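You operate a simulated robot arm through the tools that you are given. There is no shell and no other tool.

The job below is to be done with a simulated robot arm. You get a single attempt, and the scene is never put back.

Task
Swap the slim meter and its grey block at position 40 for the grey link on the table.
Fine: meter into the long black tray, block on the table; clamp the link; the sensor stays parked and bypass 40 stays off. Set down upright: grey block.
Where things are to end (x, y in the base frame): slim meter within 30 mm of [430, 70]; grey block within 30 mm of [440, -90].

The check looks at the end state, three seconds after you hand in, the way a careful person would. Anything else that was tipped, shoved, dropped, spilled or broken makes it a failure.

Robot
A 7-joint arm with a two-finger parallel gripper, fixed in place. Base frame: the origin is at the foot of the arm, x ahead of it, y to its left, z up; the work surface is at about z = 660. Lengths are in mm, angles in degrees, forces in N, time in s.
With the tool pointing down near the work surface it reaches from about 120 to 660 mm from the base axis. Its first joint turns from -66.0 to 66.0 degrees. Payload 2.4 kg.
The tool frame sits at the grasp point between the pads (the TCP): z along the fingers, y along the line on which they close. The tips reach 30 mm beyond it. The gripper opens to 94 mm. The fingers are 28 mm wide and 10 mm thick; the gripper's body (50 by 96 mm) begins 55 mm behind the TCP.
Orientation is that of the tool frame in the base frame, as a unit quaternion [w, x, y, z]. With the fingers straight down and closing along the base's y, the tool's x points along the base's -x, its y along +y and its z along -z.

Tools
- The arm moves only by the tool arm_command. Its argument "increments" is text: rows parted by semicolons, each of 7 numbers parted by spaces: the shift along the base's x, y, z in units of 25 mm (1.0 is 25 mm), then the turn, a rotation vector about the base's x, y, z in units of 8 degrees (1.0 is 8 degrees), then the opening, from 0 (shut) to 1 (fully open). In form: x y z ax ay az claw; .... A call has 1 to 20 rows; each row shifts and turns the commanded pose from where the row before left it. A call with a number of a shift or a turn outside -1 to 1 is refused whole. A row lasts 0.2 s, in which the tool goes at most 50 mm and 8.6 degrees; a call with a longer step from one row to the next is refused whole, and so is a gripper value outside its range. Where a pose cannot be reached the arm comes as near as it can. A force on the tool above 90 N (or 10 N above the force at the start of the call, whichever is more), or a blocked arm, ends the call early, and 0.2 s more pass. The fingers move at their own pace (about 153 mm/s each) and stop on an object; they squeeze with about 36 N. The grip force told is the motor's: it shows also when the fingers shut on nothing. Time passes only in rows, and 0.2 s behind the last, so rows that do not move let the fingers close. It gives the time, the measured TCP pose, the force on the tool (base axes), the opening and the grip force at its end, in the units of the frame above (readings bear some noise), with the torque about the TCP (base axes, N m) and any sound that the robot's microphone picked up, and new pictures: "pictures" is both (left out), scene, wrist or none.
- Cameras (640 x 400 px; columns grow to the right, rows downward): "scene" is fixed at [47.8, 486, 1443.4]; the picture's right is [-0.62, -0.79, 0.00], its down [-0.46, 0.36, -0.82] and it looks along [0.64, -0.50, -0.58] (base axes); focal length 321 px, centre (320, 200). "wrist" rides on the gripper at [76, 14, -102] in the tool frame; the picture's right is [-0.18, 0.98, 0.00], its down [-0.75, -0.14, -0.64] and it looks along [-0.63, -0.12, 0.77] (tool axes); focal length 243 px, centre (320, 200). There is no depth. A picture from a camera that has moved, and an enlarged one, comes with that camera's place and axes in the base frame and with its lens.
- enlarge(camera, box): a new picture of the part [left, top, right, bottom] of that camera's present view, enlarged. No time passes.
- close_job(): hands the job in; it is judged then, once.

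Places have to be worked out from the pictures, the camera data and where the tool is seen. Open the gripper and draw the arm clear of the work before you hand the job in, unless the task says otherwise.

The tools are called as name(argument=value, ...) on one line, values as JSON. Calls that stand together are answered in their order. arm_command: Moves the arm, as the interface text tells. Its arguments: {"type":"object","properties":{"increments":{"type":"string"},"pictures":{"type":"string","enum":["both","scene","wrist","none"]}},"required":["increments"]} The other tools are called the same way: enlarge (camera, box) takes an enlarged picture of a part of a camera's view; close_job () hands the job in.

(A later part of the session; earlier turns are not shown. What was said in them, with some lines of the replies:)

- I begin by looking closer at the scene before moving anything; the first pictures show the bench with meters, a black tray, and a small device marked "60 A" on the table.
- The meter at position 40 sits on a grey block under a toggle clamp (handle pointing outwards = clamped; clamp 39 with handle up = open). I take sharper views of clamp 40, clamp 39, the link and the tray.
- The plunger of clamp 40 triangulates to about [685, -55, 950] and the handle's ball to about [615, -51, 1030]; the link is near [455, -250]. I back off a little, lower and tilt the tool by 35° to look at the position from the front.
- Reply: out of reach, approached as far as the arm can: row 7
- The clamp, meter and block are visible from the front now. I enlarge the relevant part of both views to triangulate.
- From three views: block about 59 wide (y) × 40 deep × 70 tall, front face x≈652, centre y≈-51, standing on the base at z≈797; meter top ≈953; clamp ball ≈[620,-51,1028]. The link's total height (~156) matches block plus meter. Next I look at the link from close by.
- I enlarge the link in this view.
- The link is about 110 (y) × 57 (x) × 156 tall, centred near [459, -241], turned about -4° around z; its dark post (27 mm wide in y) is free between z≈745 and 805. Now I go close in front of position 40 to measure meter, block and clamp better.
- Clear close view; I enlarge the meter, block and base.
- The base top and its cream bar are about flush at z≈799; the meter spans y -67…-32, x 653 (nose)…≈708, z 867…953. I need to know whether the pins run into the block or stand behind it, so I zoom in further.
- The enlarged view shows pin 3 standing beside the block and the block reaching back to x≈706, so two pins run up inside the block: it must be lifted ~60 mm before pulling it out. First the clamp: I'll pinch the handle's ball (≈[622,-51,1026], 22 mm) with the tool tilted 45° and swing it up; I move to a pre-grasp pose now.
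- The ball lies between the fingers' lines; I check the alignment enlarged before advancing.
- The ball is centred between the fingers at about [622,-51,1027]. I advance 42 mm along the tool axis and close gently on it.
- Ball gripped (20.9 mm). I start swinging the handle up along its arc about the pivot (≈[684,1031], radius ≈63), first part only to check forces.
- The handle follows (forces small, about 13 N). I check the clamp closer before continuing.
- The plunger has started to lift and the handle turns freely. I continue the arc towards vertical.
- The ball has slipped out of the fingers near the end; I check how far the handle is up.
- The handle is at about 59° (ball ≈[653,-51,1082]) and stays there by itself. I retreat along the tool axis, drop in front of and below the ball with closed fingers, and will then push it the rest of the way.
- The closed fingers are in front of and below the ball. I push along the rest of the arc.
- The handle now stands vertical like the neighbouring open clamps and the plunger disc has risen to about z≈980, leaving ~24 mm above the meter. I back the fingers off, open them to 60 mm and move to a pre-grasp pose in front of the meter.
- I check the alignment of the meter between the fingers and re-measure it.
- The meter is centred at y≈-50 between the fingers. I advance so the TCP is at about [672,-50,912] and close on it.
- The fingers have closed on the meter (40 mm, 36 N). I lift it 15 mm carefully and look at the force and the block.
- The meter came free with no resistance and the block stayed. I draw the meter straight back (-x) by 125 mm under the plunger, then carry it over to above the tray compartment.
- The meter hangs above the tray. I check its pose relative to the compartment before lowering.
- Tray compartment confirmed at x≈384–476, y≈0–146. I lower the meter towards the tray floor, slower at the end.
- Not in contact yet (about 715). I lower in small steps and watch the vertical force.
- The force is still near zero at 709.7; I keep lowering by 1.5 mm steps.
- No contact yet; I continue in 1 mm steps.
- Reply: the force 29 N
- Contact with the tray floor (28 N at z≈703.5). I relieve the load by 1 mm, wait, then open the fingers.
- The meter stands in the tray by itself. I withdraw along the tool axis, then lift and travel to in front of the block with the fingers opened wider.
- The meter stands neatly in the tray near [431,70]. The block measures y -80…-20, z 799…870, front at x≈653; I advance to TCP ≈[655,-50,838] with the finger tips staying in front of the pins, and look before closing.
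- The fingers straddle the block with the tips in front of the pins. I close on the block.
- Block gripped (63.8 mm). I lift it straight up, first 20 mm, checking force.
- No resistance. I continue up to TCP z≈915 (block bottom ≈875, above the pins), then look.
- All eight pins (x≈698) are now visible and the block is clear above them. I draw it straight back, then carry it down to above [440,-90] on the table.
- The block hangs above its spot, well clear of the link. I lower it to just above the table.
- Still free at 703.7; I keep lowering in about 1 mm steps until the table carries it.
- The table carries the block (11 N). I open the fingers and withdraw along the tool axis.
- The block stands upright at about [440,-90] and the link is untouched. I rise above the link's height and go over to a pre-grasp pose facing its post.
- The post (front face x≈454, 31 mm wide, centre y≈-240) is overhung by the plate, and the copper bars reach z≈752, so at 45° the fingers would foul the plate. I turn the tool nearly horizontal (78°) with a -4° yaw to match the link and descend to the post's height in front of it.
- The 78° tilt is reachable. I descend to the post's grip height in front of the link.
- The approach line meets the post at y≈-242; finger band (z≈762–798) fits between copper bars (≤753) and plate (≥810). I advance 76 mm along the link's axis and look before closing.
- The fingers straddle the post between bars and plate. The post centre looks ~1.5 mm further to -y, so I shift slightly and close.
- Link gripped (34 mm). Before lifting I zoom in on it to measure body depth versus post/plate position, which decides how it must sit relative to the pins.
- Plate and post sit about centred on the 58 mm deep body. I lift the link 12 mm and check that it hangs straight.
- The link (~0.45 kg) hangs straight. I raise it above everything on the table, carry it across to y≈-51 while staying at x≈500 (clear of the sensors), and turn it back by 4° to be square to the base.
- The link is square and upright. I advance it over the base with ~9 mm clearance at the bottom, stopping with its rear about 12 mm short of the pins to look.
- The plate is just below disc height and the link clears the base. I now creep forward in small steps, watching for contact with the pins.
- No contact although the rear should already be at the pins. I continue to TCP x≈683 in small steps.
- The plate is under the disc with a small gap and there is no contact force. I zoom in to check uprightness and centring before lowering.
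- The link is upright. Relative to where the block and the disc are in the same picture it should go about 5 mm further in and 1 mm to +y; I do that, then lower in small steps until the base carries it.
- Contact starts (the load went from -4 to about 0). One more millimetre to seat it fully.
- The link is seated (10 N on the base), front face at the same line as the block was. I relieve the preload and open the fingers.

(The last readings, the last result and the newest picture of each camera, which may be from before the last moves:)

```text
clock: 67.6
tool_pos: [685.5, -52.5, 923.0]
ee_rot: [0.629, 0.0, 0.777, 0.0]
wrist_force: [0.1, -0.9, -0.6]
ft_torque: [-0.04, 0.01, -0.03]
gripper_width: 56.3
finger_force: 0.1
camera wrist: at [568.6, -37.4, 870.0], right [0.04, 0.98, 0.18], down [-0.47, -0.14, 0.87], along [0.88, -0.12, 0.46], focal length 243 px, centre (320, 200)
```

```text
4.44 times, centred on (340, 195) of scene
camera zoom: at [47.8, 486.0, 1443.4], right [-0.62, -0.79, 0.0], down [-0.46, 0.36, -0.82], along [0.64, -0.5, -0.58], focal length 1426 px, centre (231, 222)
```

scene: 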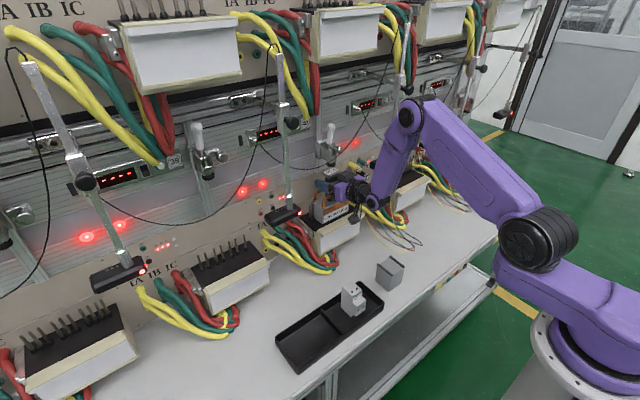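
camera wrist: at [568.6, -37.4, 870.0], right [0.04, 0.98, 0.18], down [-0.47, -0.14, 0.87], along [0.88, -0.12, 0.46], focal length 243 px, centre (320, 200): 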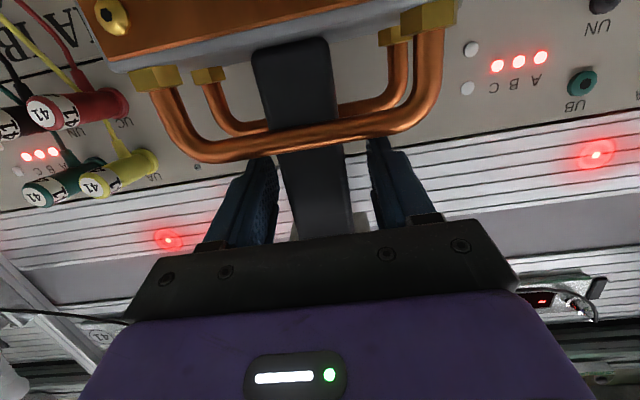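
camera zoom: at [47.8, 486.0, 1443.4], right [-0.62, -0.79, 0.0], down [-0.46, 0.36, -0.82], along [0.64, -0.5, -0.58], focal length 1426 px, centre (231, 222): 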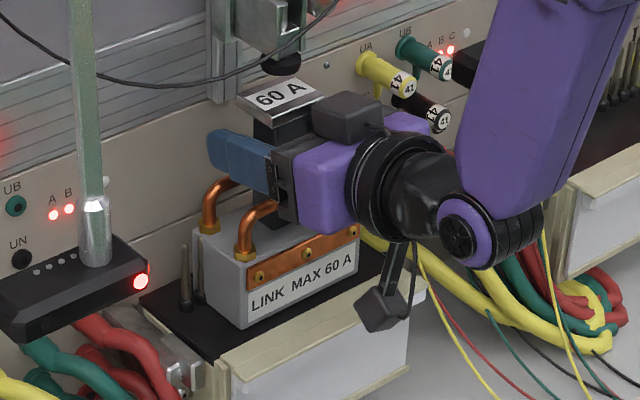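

The link stands by itself on the base. I withdraw straight back between bars and plate.

arm_command(increments="-0.6 0.02 0 0 0 0 0.6;-0.9 0 0 0 0 0 0.6;-0.9 0 0 0 0 0 0.6;-1 0 0 0 0 0 0.6;-1 0 0 0 0 0 0.6;-0.6 0 0 0 0 0 0.6;0 0 0 0 0 0 0.6", pictures="both")

enlarge(camera="scene", box=[300, 110, 380, 240])

enlarge(camera="wrist", box=[180, 0, 460, 240])

```text
clock: 69.2
tool_pos: [560.1, -49.9, 922.7]
ee_rot: [0.63, 0.0, 0.777, 0.0]
wrist_force: [-0.3, 0.1, -0.2]
ft_torque: [0.02, 0.01, 0.03]
gripper_width: 56.2
finger_force: 0.1
camera wrist: at [443.5, -36.6, 869.3], right [0.04, 0.98, 0.18], down [-0.47, -0.14, 0.87], along [0.88, -0.12, 0.46], focal length 243 px, centre (320, 200)
```

scene: 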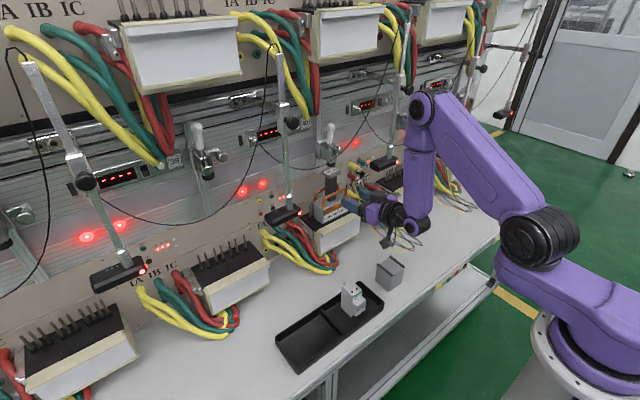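
wrist: 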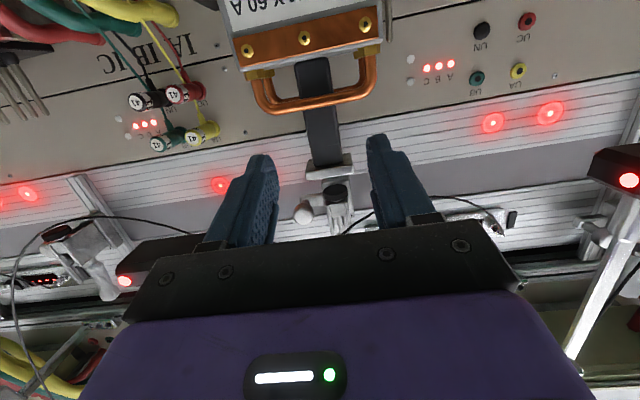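

```text
3.08 times, centred on (340, 175) of scene
camera zoom: at [47.8, 486.0, 1443.4], right [-0.62, -0.79, 0.0], down [-0.46, 0.36, -0.82], along [0.64, -0.5, -0.58], focal length 988 px, centre (258, 277)
```

zoom: 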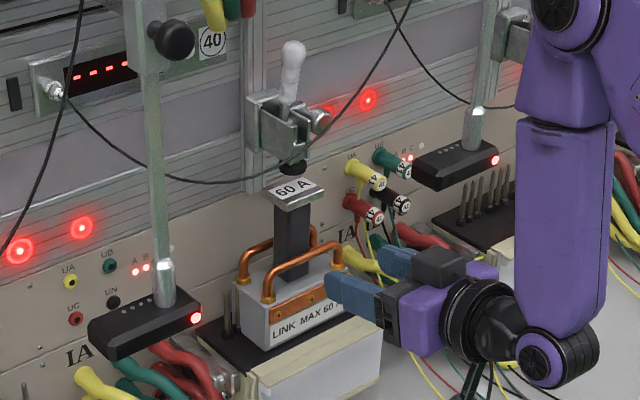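

```text
1.67 times, centred on (320, 120) of wrist
camera zoom: at [443.5, -36.6, 869.3], right [0.04, 0.98, 0.18], down [-0.47, -0.14, 0.87], along [0.88, -0.12, 0.46], focal length 404 px, centre (320, 333)
```

zoom: 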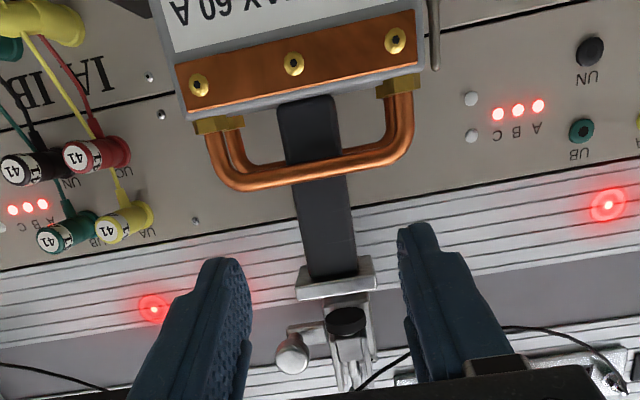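

The link stands under the disc, aligned. Next I rise to the handle's height with the same tool attitude to take the ball and swing it down.

arm_command(increments="0 -0.04 0.98 0 0 0 0.55;0 0 0.98 0 0 0 0.55;0 0 0.98 0 0 0 0.55;0 0 0.98 0 0 0 0.55;0 0 0.98 0 0 0 0.55;0 0 0.98 0 0 0 0.55;0.2 0 0.98 0 0 0 0.55;0.6 0 0.1 0 0 0 0.55;0.4 0 0 0 0 0 0.55;0 0 0 0 0 0 0.55", pictures="both")

enlarge(camera="wrist", box=[180, 0, 460, 240])

enlarge(camera="scene", box=[300, 90, 400, 200])

```text
clock: 71.4
tool_pos: [591.0, -51.9, 1095.6]
ee_rot: [0.63, 0.0, 0.777, 0.0]
wrist_force: [1.0, -0.7, 0.0]
ft_torque: [-0.02, 0.0, 0.0]
gripper_width: 51.8
finger_force: 0.0
camera wrist: at [473.2, -37.4, 1044.0], right [0.04, 0.98, 0.18], down [-0.47, -0.14, 0.87], along [0.88, -0.12, 0.46], focal length 243 px, centre (320, 200)
```

scene: 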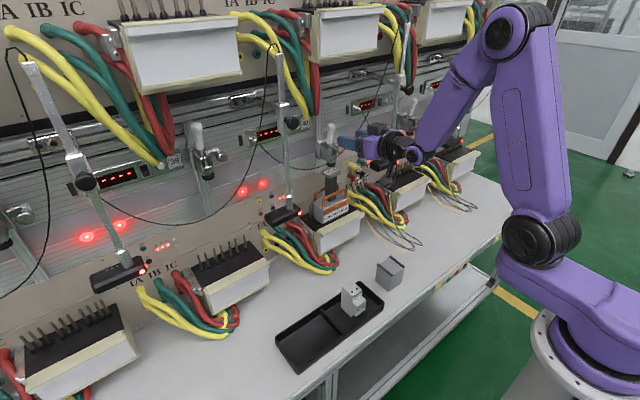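
wrist: 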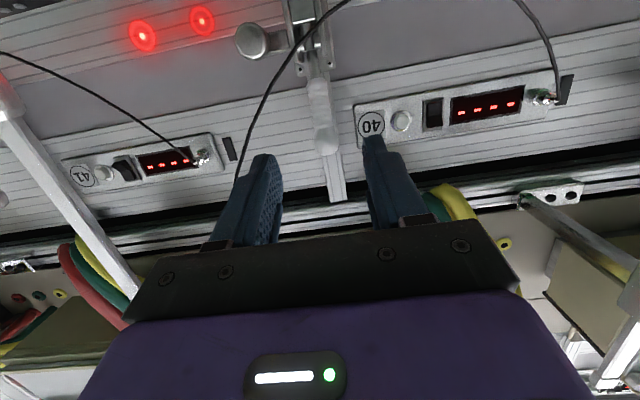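

```text
1.67 times, centred on (320, 120) of wrist
camera zoom: at [473.2, -37.4, 1044.0], right [0.04, 0.98, 0.18], down [-0.47, -0.14, 0.87], along [0.88, -0.12, 0.46], focal length 404 px, centre (320, 333)
```

zoom: 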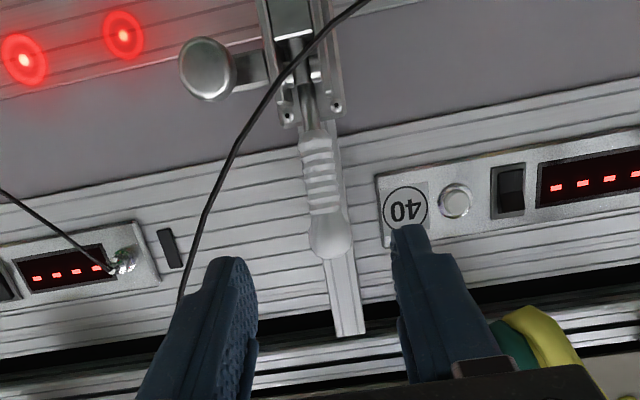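

```text
3.64 times, centred on (350, 145) of scene
camera zoom: at [47.8, 486.0, 1443.4], right [-0.62, -0.79, 0.0], down [-0.46, 0.36, -0.82], along [0.64, -0.5, -0.58], focal length 1167 px, centre (211, 400)
```

zoom: 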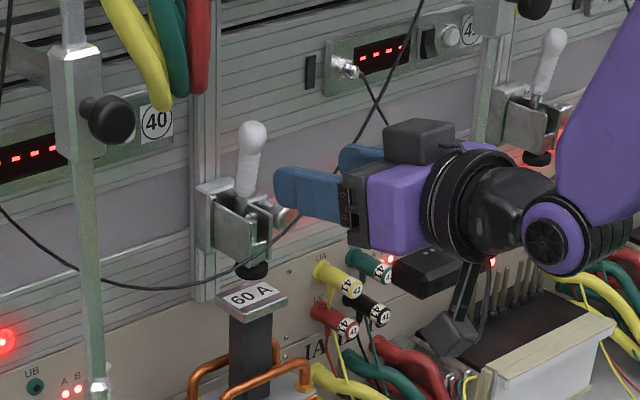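

The ball sits at about [685,-51,1095], centred between the fingers; bypass 40's rocker is far to the side (y≈+62). I advance and close on the ball.

arm_command(increments="0.84 0.01 0.01 0 0 0 0.55;0.84 0.01 0.01 0 0 0 0.55;0.84 0.01 0.01 0 0 0 0.55;0.84 0 0.01 0 0 0 0.55;0 0 0 0 0 0 0.55;0 0 0 0 0 0 0.1;0 0 0 0 0 0 0.1;0 0 0 0 0 0 0.1", pictures="both")

enlarge(camera="scene", box=[300, 90, 400, 200])

```text
clock: 73.2
tool_pos: [674.6, -49.0, 1097.2]
ee_rot: [0.63, -0.001, 0.777, 0.0]
wrist_force: [4.5, 6.7, 0.4]
ft_torque: [-0.01, -0.24, 0.06]
gripper_width: 21.3
finger_force: 45.4
camera wrist: at [557.8, -36.4, 1044.8], right [0.03, 0.98, 0.18], down [-0.47, -0.14, 0.87], along [0.88, -0.12, 0.46], focal length 243 px, centre (320, 200)
```

scene: 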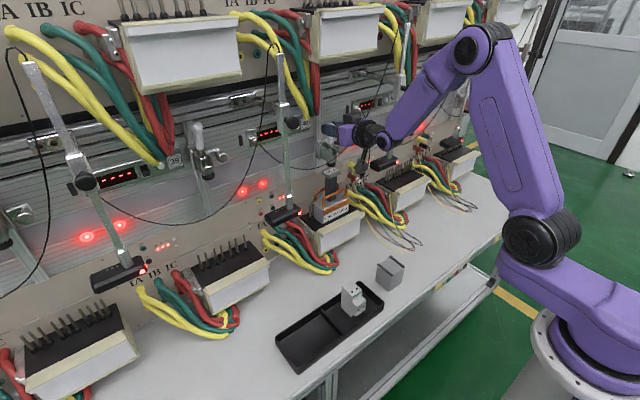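
wrist: 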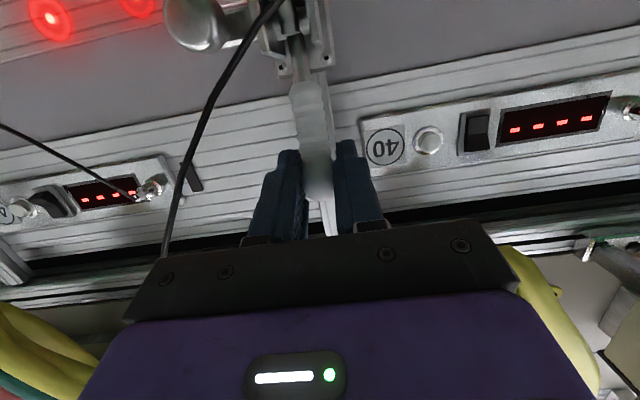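

```text
3.64 times, centred on (350, 145) of scene
camera zoom: at [48.0, 486.2, 1443.3], right [-0.62, -0.79, 0.0], down [-0.46, 0.36, -0.82], along [0.64, -0.5, -0.58], focal length 1167 px, centre (211, 400)
```

zoom: 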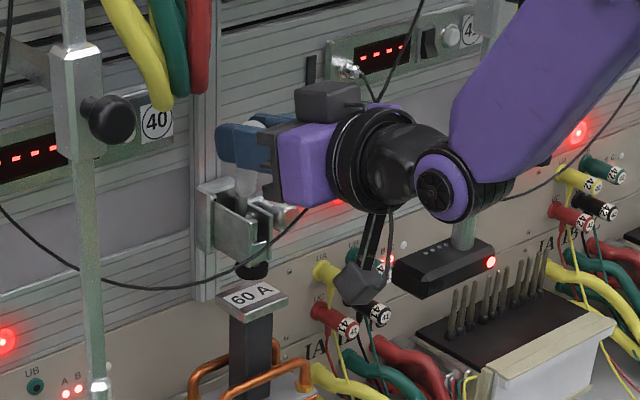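

Ball gripped (21.3 mm). I pull the handle forward and down along the arc through the three ball positions I measured, first to about 43°.

arm_command(increments="-0.496 -0.04 -0.108 0 0 0 0.1;-0.468 0 -0.188 0 0 0 0.1;-0.428 0 -0.268 0 0 0 0.1;-0.376 0 -0.34 0 0 0 0.1;0 0 0 0 0 0 0.1", pictures="both")

enlarge(camera="scene", box=[300, 90, 400, 200])

enlarge(camera="wrist", box=[200, 0, 440, 240])

```text
clock: 74.4
tool_pos: [631.9, -50.7, 1077.6]
ee_rot: [0.634, -0.002, 0.773, 0.0]
wrist_force: [2.4, 17.9, 19.3]
ft_torque: [-0.04, -1.46, 0.34]
gripper_width: 21.0
finger_force: 44.8
camera wrist: at [515.2, -36.9, 1023.4], right [0.03, 0.98, 0.18], down [-0.48, -0.14, 0.86], along [0.88, -0.11, 0.47], focal length 243 px, centre (320, 200)
```

scene: 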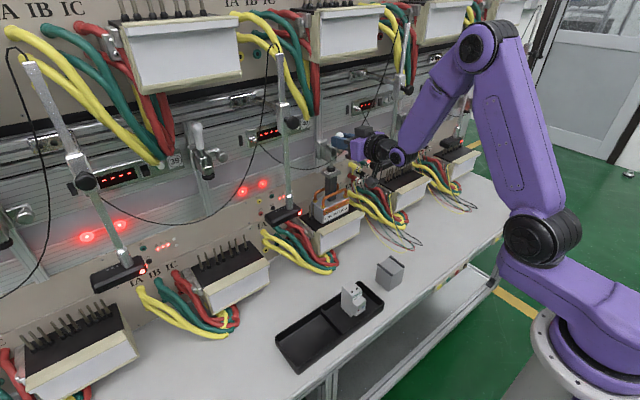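
wrist: 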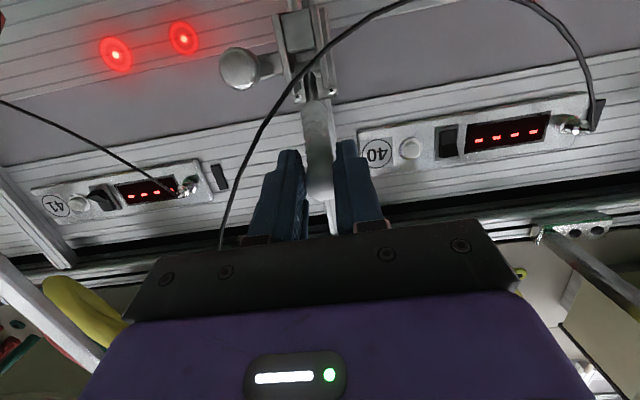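

```text
3.64 times, centred on (350, 145) of scene
camera zoom: at [47.5, 486.6, 1443.2], right [-0.62, -0.79, 0.0], down [-0.46, 0.36, -0.82], along [0.64, -0.5, -0.58], focal length 1167 px, centre (211, 400)
```

zoom: 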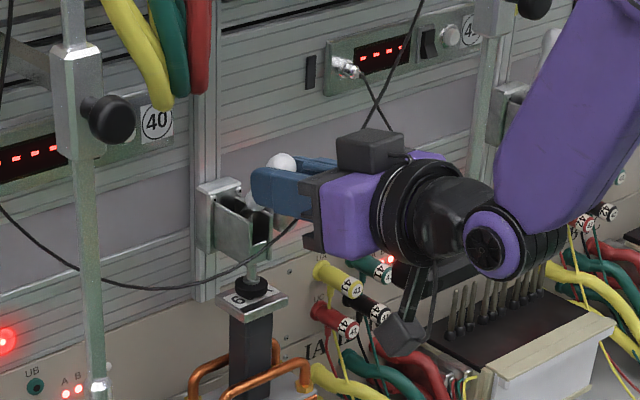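

```text
1.67 times, centred on (320, 120) of wrist
camera zoom: at [515.2, -36.9, 1023.4], right [0.03, 0.98, 0.18], down [-0.48, -0.14, 0.86], along [0.88, -0.11, 0.47], focal length 404 px, centre (320, 333)
```

zoom: 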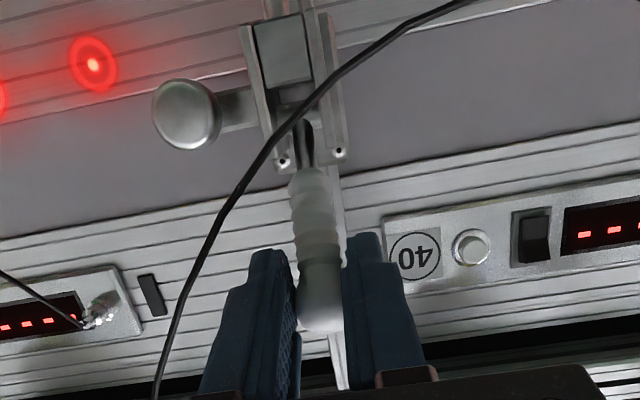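

The handle is at about 54° with the disc already near the plate, but the ball is creeping out of the pads. I let go, back off, and bring closed fingers (tool at 60°) above the ball to push it down instead.

arm_command(increments="0 0.06 0 0 0 0 0.55;0 0 0 0 0 0 0.55;-1 0.02 0 0 0 0 0.55;-1 0 0 0 0 0 0.55;0 0 0.9 0 0.75 0 0;0 0 0.9 0 0.75 0 0;0 0 0.9 0 0.75 0 0;0.82 0 0 0 0 0 0;0.82 0 0 0 0 0 0;0.82 0 0 0 0 0 0;0 0 0 0 0 0 0", pictures="both")

enlarge(camera="scene", box=[300, 90, 400, 200])

enlarge(camera="wrist", box=[200, 0, 440, 240])

```text
clock: 76.8
tool_pos: [642.2, -50.6, 1141.7]
ee_rot: [0.5, 0.0, 0.866, 0.0]
wrist_force: [-0.1, 0.2, 0.6]
ft_torque: [0.0, 0.03, 0.02]
gripper_width: 0.0
finger_force: 32.8
camera wrist: at [514.9, -37.5, 1127.2], right [0.09, 0.98, 0.16], down [-0.18, -0.14, 0.97], along [0.98, -0.12, 0.16], focal length 243 px, centre (320, 200)
```

scene: 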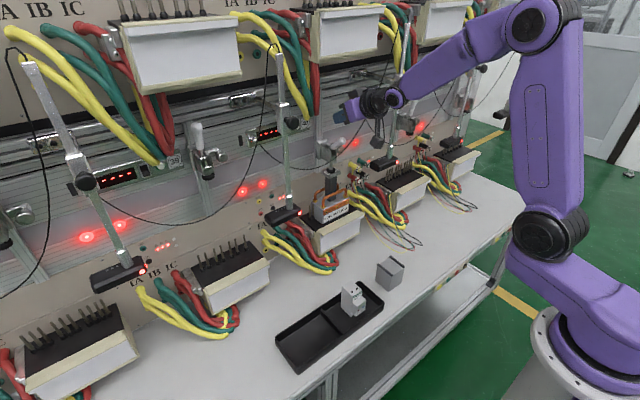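
wrist: 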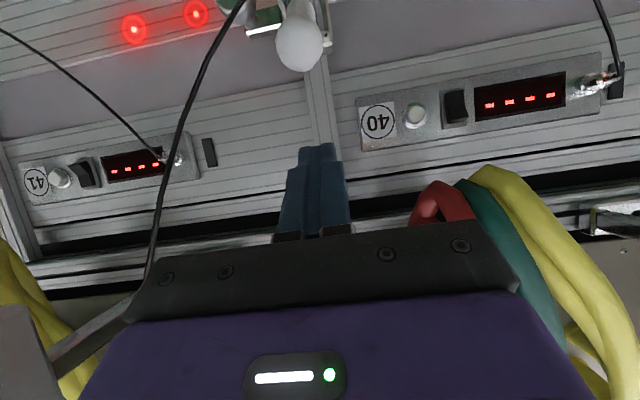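

```text
3.64 times, centred on (350, 145) of scene
camera zoom: at [47.9, 486.0, 1443.4], right [-0.62, -0.79, 0.0], down [-0.46, 0.36, -0.82], along [0.64, -0.5, -0.58], focal length 1167 px, centre (211, 400)
```

zoom: 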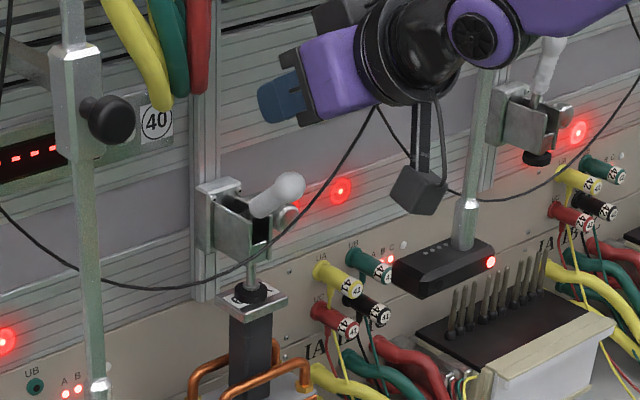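

```text
1.67 times, centred on (320, 120) of wrist
camera zoom: at [514.9, -37.5, 1127.2], right [0.09, 0.98, 0.16], down [-0.18, -0.14, 0.97], along [0.98, -0.12, 0.16], focal length 404 px, centre (320, 333)
```

zoom: 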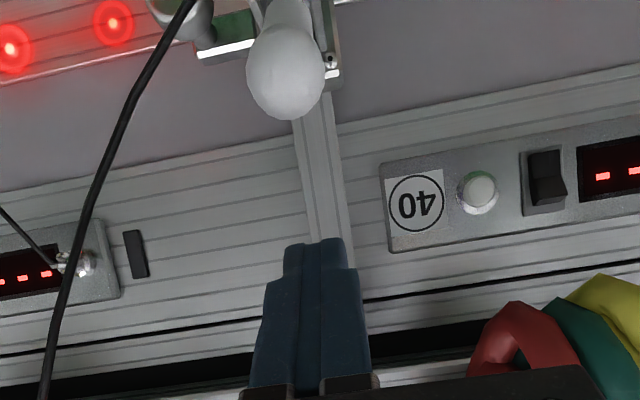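

The handle rests at about 40° (ball ≈[639,-49,1071]) with the disc just on/above the plate. I bring the closed fingers onto the ball and push it down along the arc.

arm_command(increments="-0.2 0.03 -0.6 0 0 0 0;-0.18 0 -0.7 0 0 0 0;-0.1 0 -0.25 0 0 0 0;-0.29 0 -0.41 0 0 0 0;-0.21 0 -0.46 0 0 0 0;0 0 0 0 0 0 0", pictures="both")

enlarge(camera="scene", box=[300, 90, 400, 200])

enlarge(camera="wrist", box=[200, 0, 440, 240])

```text
clock: 78.2
tool_pos: [615.8, -49.3, 1082.4]
ee_rot: [0.501, 0.0, 0.866, 0.0]
wrist_force: [3.2, -1.8, 5.3]
ft_torque: [-0.08, -0.17, -0.07]
gripper_width: 0.0
finger_force: 32.9
camera wrist: at [488.7, -35.1, 1067.8], right [0.09, 0.98, 0.16], down [-0.18, -0.14, 0.97], along [0.98, -0.12, 0.16], focal length 243 px, centre (320, 200)
```

scene: 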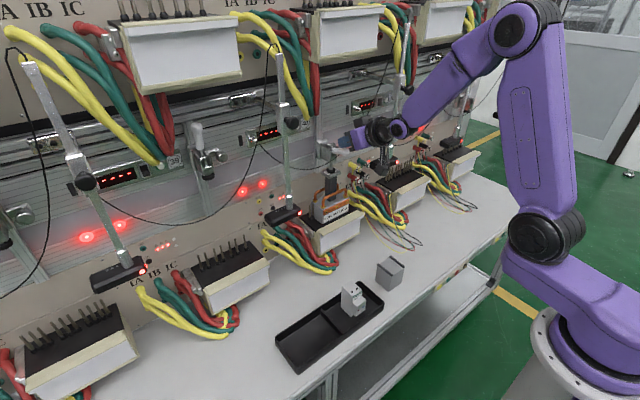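
wrist: 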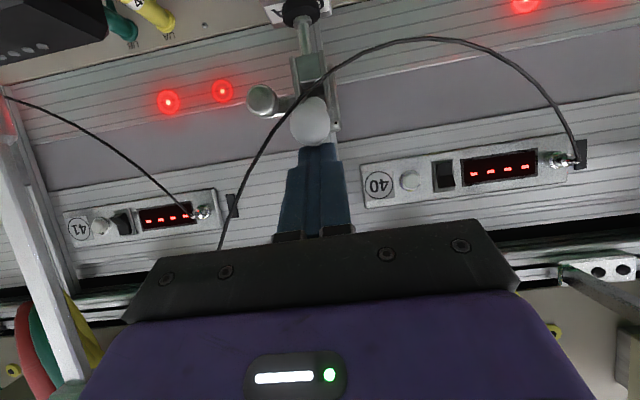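

```text
3.64 times, centred on (350, 145) of scene
camera zoom: at [47.8, 485.9, 1443.5], right [-0.62, -0.79, 0.0], down [-0.46, 0.36, -0.82], along [0.64, -0.5, -0.58], focal length 1167 px, centre (211, 400)
```

zoom: 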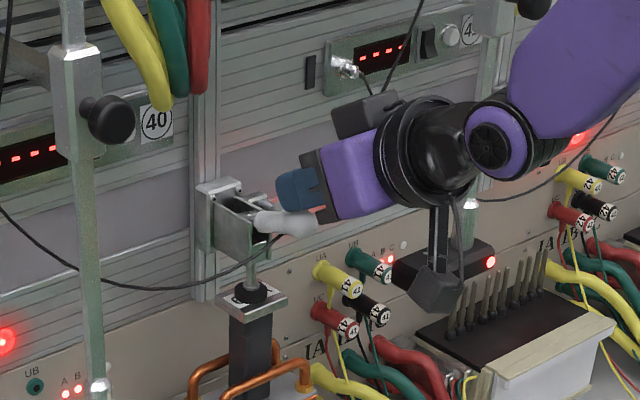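

```text
1.67 times, centred on (320, 120) of wrist
camera zoom: at [488.7, -35.1, 1067.8], right [0.09, 0.98, 0.16], down [-0.18, -0.14, 0.97], along [0.98, -0.12, 0.16], focal length 404 px, centre (320, 333)
```

zoom: 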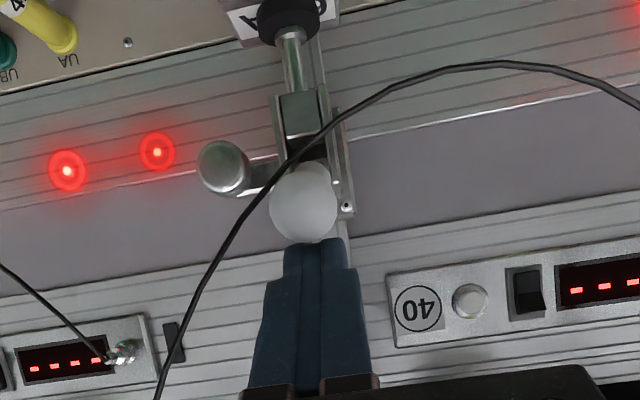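

The handle is at about 20°, forces are low and the disc is on the plate. I continue pushing down to about 8°.

arm_command(increments="-0.08 0 -0.26 0 0 0 0;-0.06 0 -0.26 0 0 0 0;0 0 0 0 0 0 0", pictures="both")

enlarge(camera="scene", box=[310, 130, 370, 240])

enlarge(camera="wrist", box=[200, 0, 440, 240])

```text
clock: 79.0
tool_pos: [613.8, -48.7, 1066.4]
ee_rot: [0.498, 0.001, 0.867, -0.001]
wrist_force: [-0.3, 1.1, -0.7]
ft_torque: [-0.02, -0.01, -0.01]
gripper_width: 0.0
finger_force: 32.6
camera wrist: at [485.5, -35.4, 1053.8], right [0.09, 0.98, 0.16], down [-0.18, -0.14, 0.97], along [0.98, -0.12, 0.16], focal length 243 px, centre (320, 200)
```

scene: 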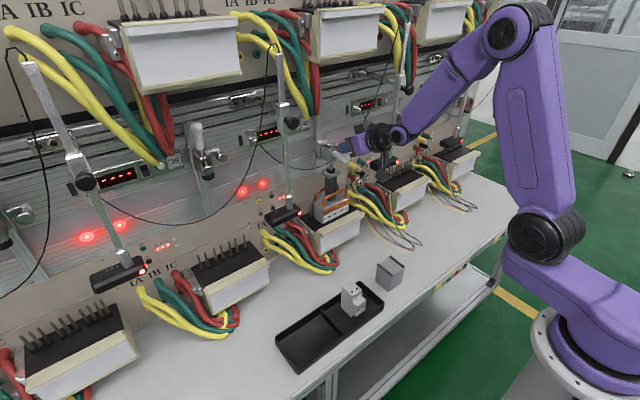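
wrist: 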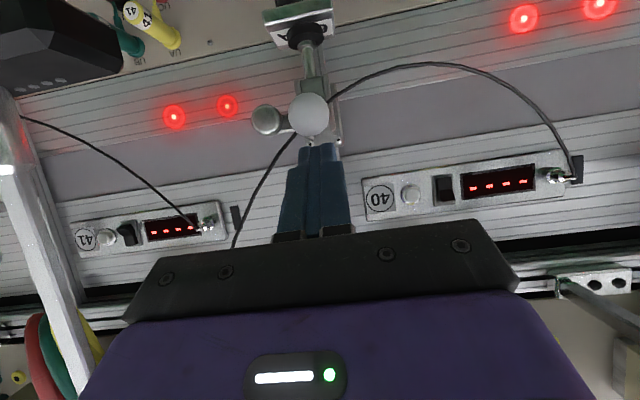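

```text
3.64 times, centred on (340, 185) of scene
camera zoom: at [47.8, 486.0, 1443.4], right [-0.62, -0.79, 0.0], down [-0.46, 0.36, -0.82], along [0.64, -0.5, -0.58], focal length 1167 px, centre (247, 254)
```

zoom: 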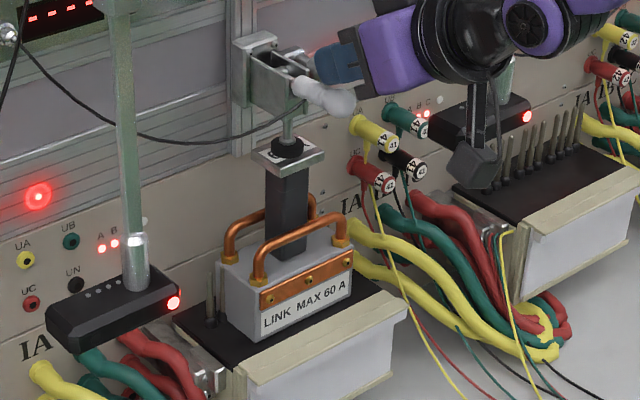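

```text
1.67 times, centred on (320, 120) of wrist
camera zoom: at [485.5, -35.4, 1053.8], right [0.09, 0.98, 0.16], down [-0.18, -0.14, 0.97], along [0.98, -0.12, 0.16], focal length 404 px, centre (320, 333)
```

zoom: 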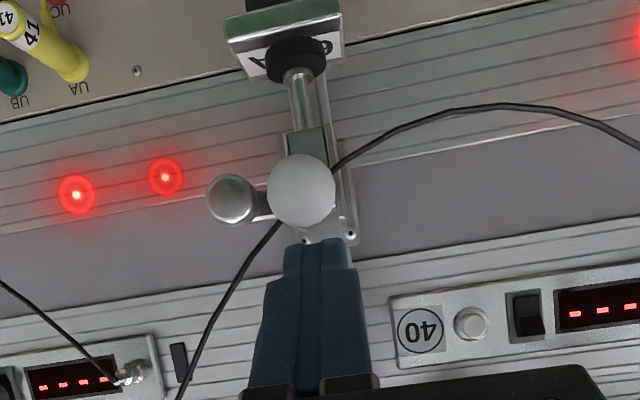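

The handle snapped over: the ball is back at about [621,-49,1026], its original clamped position, and the disc sits on the plate. I press gently a few more millimetres to be sure it is at its stop.

arm_command(increments="0 0 -0.16 0 0 0 0;0 0 -0.12 0 0 0 0;0 0 0 0 0 0 0", pictures="both")

enlarge(camera="scene", box=[320, 130, 370, 200])

```text
clock: 79.8
tool_pos: [614.4, -48.4, 1063.2]
ee_rot: [0.502, 0.001, 0.865, -0.001]
wrist_force: [-0.7, 1.4, 10.6]
ft_torque: [0.01, -0.16, -0.09]
gripper_width: 0.0
finger_force: 33.1
camera wrist: at [486.8, -35.3, 1048.7], right [0.09, 0.98, 0.16], down [-0.18, -0.14, 0.97], along [0.98, -0.12, 0.17], focal length 243 px, centre (320, 200)
```

scene: 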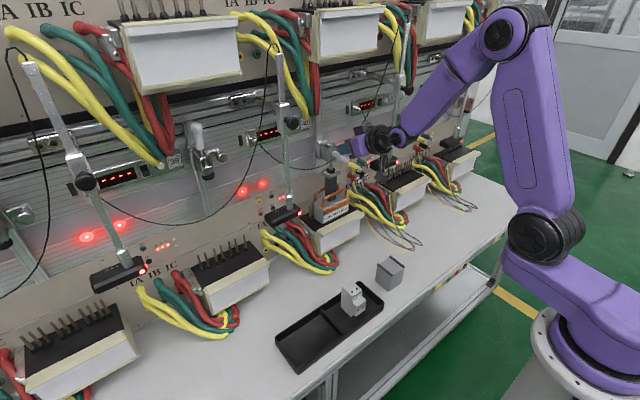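
wrist: 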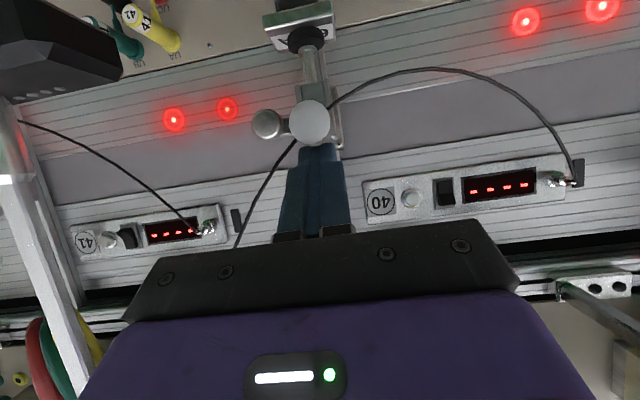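

```text
5.71 times, centred on (345, 165) of scene
camera zoom: at [47.6, 486.0, 1443.4], right [-0.62, -0.79, 0.0], down [-0.46, 0.36, -0.82], along [0.64, -0.5, -0.58], focal length 1834 px, centre (177, 400)
```

zoom: 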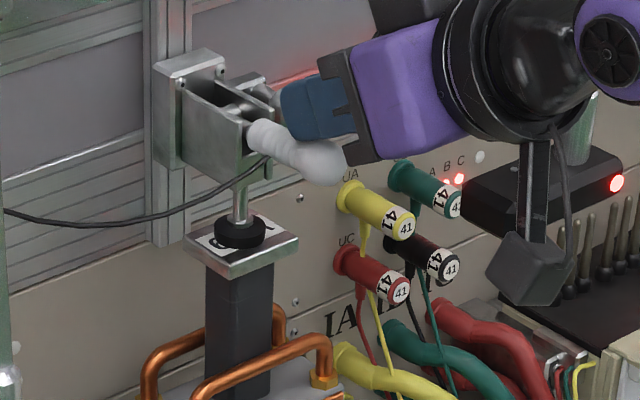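

It is at its stop (10 N reaction). I lift off, back the arm away from the bench, and open the gripper.

arm_command(increments="-0.3 0 0.8 0 0 0 0;-0.9 0 0.4 0 0 0 0;-1 0 0 0 0 0 0;-1 0 0 0 0 0 0.5;-1 0 0 0 0.4 0 1;-1 0 0 0 0.5 0 1;-0.5 0 0 0 0.8 0 1;0 0 0 0 0.8 0 1;0 0 0.5 0 0.8 0 1;0 0 0.5 0 0.8 0 1;0 0 0 0 0 0 1", pictures="both")

enlarge(camera="scene", box=[300, 120, 400, 240])

enlarge(camera="scene", box=[300, 240, 430, 350])

enlarge(camera="wrist", box=[200, 0, 460, 240])

```text
clock: 82.2
tool_pos: [473.1, -49.4, 1117.3]
ee_rot: [0.236, 0.0, 0.972, 0.001]
wrist_force: [-0.2, 0.7, 0.1]
ft_torque: [0.0, 0.02, 0.0]
gripper_width: 93.9
finger_force: 0.0
camera wrist: at [356.7, -35.8, 1174.3], right [0.16, 0.98, 0.08], down [0.38, -0.14, 0.92], along [0.91, -0.12, -0.39], focal length 243 px, centre (320, 200)
```

scene: 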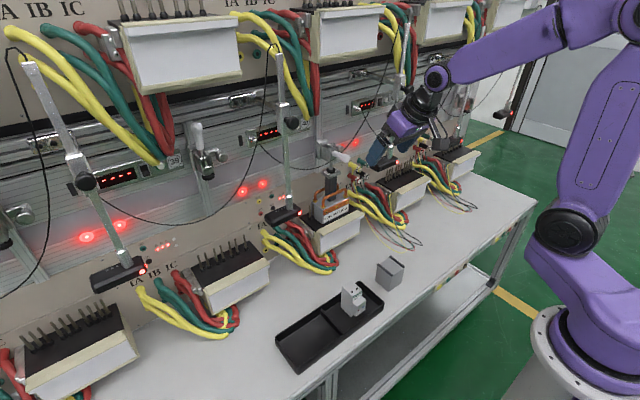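
wrist: 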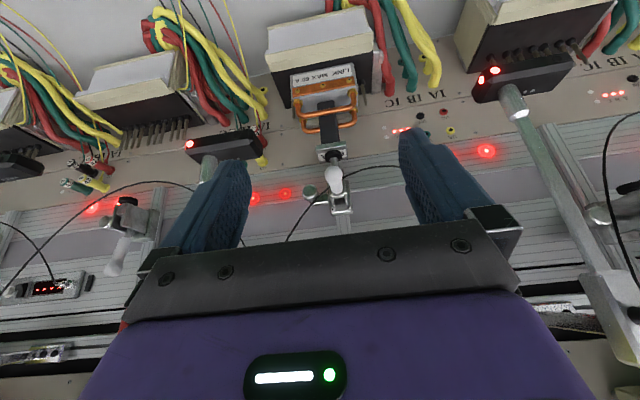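

```text
3.33 times, centred on (350, 180) of scene
camera zoom: at [47.8, 486.0, 1443.4], right [-0.62, -0.79, 0.0], down [-0.46, 0.36, -0.82], along [0.64, -0.5, -0.58], focal length 1070 px, centre (220, 267)
```

zoom: 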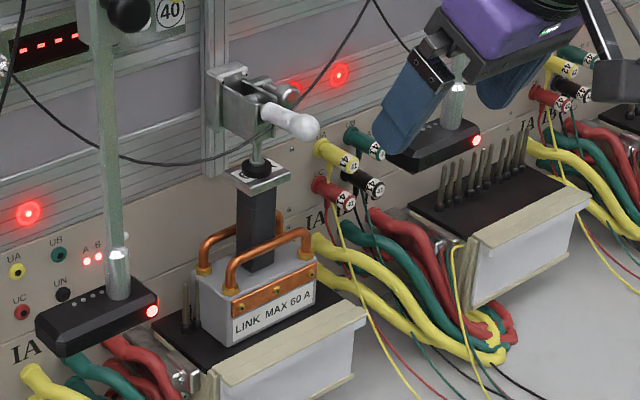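

```text
3.64 times, centred on (365, 295) of scene
camera zoom: at [47.8, 486.0, 1443.4], right [-0.62, -0.79, 0.0], down [-0.46, 0.36, -0.82], along [0.64, -0.5, -0.58], focal length 1167 px, centre (156, -146)
```

zoom: 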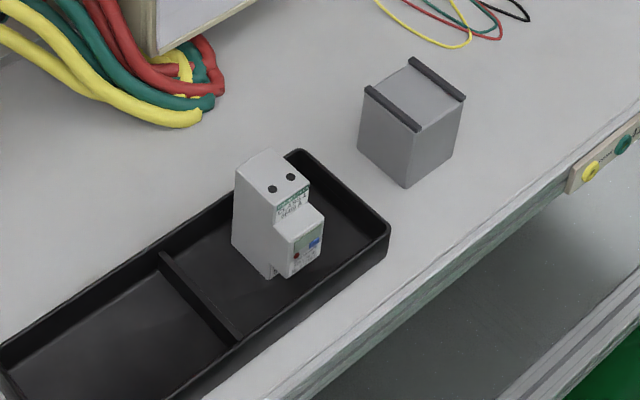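

```text
1.67 times, centred on (330, 120) of wrist
camera zoom: at [356.7, -35.8, 1174.3], right [0.16, 0.98, 0.08], down [0.38, -0.14, 0.92], along [0.91, -0.12, -0.39], focal length 404 px, centre (303, 333)
```

zoom: 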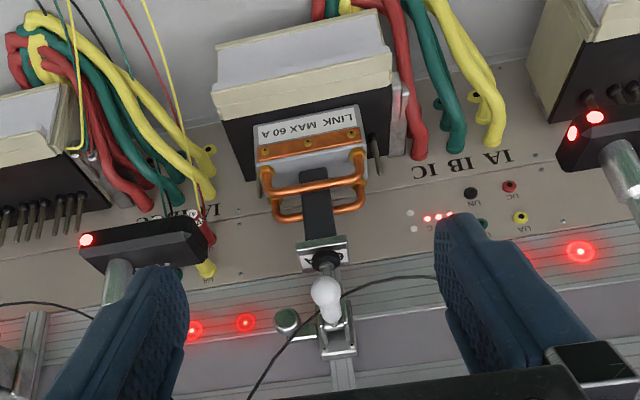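

Everything looks right: link clamped under the disc, block upright near [440,-90], meter standing in the tray near [431,70], sensors and rockers untouched. I bring the arm back to its starting pose, well clear, and take a last look.

arm_command(increments="-0.25 -0.62 0.88 0 0.68 0 1;-0.25 -0.62 0.88 0 0.68 0 1;-0.25 -0.62 0.88 0 0.68 0 1;-0.25 -0.62 0.88 0 0.68 0 1;-0.25 -0.62 0.88 0 0.68 0 1;0 0 0 0 0 0 1;0 0 0 0 0 0 1", pictures="both")

enlarge(camera="scene", box=[310, 130, 370, 240])

enlarge(camera="scene", box=[230, 100, 350, 230])

enlarge(camera="scene", box=[320, 135, 370, 185])

```text
clock: 83.8
tool_pos: [440.0, -127.6, 1227.1]
ee_rot: [-0.001, 0.0, 1.0, 0.001]
wrist_force: [0.7, -0.2, 0.3]
ft_torque: [0.0, 0.01, -0.01]
gripper_width: 93.9
finger_force: 0.1
camera wrist: at [363.6, -113.9, 1329.9], right [0.18, 0.98, 0.0], down [0.75, -0.14, 0.64], along [0.63, -0.12, -0.77], focal length 243 px, centre (320, 200)
```

scene: 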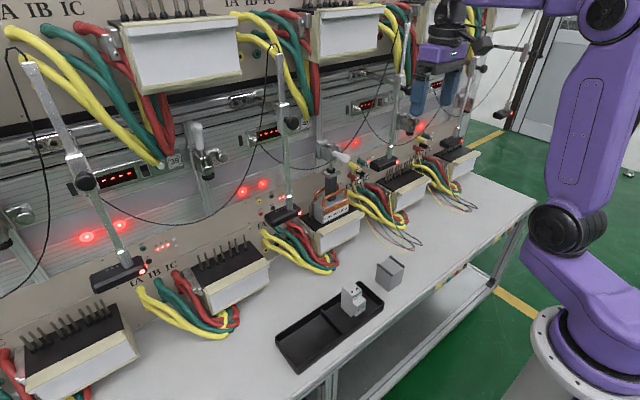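
wrist: 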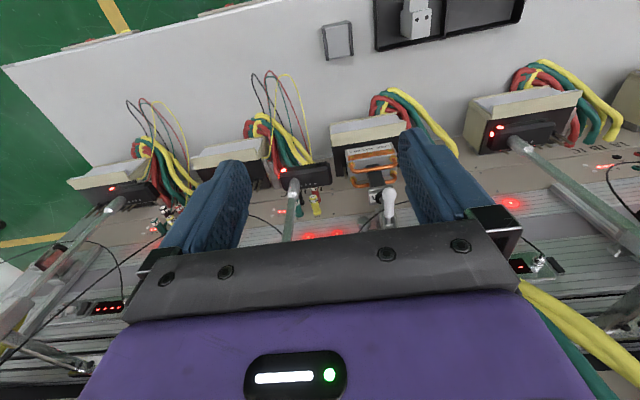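

```text
3.64 times, centred on (340, 185) of scene
camera zoom: at [47.8, 486.0, 1443.4], right [-0.62, -0.79, 0.0], down [-0.46, 0.36, -0.82], along [0.64, -0.5, -0.58], focal length 1167 px, centre (247, 254)
```

zoom: 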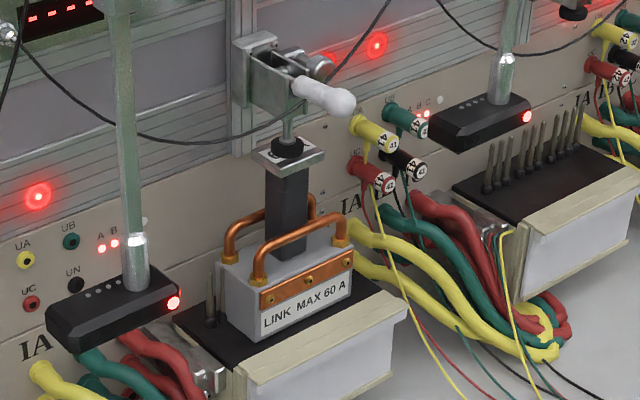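

```text
3.08 times, centred on (290, 165) of scene
camera zoom: at [47.8, 486.0, 1443.4], right [-0.62, -0.79, 0.0], down [-0.46, 0.36, -0.82], along [0.64, -0.5, -0.58], focal length 988 px, centre (412, 308)
```

zoom: 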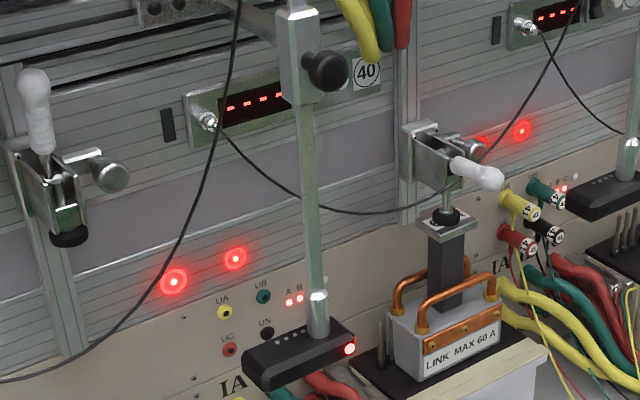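

```text
8.00 times, centred on (345, 160) of scene
camera zoom: at [47.8, 486.0, 1443.4], right [-0.62, -0.79, 0.0], down [-0.46, 0.36, -0.82], along [0.64, -0.5, -0.58], focal length 2568 px, centre (120, 520)
```

zoom: 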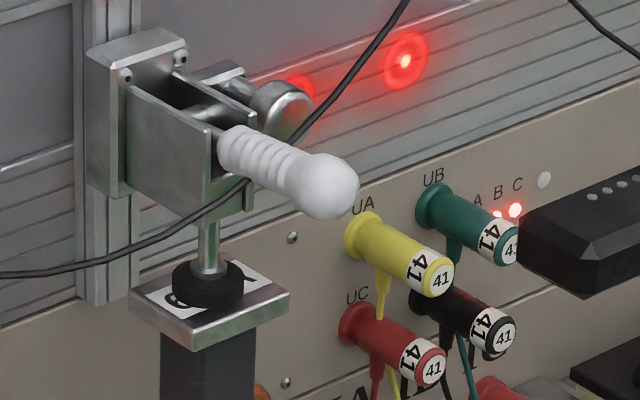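

The handle and disc are exactly where they were when clamped at the start, now on the link's plate. The link is seated at position 40, block and meter are at their places, the sensors and bypass 40 are unchanged, and the arm is clear with the gripper open, so I hand in.

close_job()

```text
The job is handed in.
```

The swap at position 40 is done and handed in. I don't have the check's result yet; the figures below are my own measurements from the cameras and the tool position.

| Item | Where it ended | Target |
|---|---|---|
| Slim meter | Standing in the tray's right-hand compartment at about [431, 70] | within 30 mm of [430, 70] |
| Grey block | Upright on the table at about [440, -90] | within 30 mm of [440, -90] |
| Grey link | Seated on the base at position 40, clamped, with the plunger disc on its 60 A plate | clamped at position 40 |

- **Clamp:** the handle is back at its original closed angle. When I pressed it again at the end, it was firmly at its stop. The handle's ball slipped out of the fingers while I was opening it, and began to slip while I was closing it. I finished both by pushing with the closed fingers, and nothing else was touched.
- **Left alone:** I did not touch the sensors or the bypass 40 switch, and they look unchanged in the last pictures.
- **Arm:** back at its starting pose, clear of the bench, with the gripper open.
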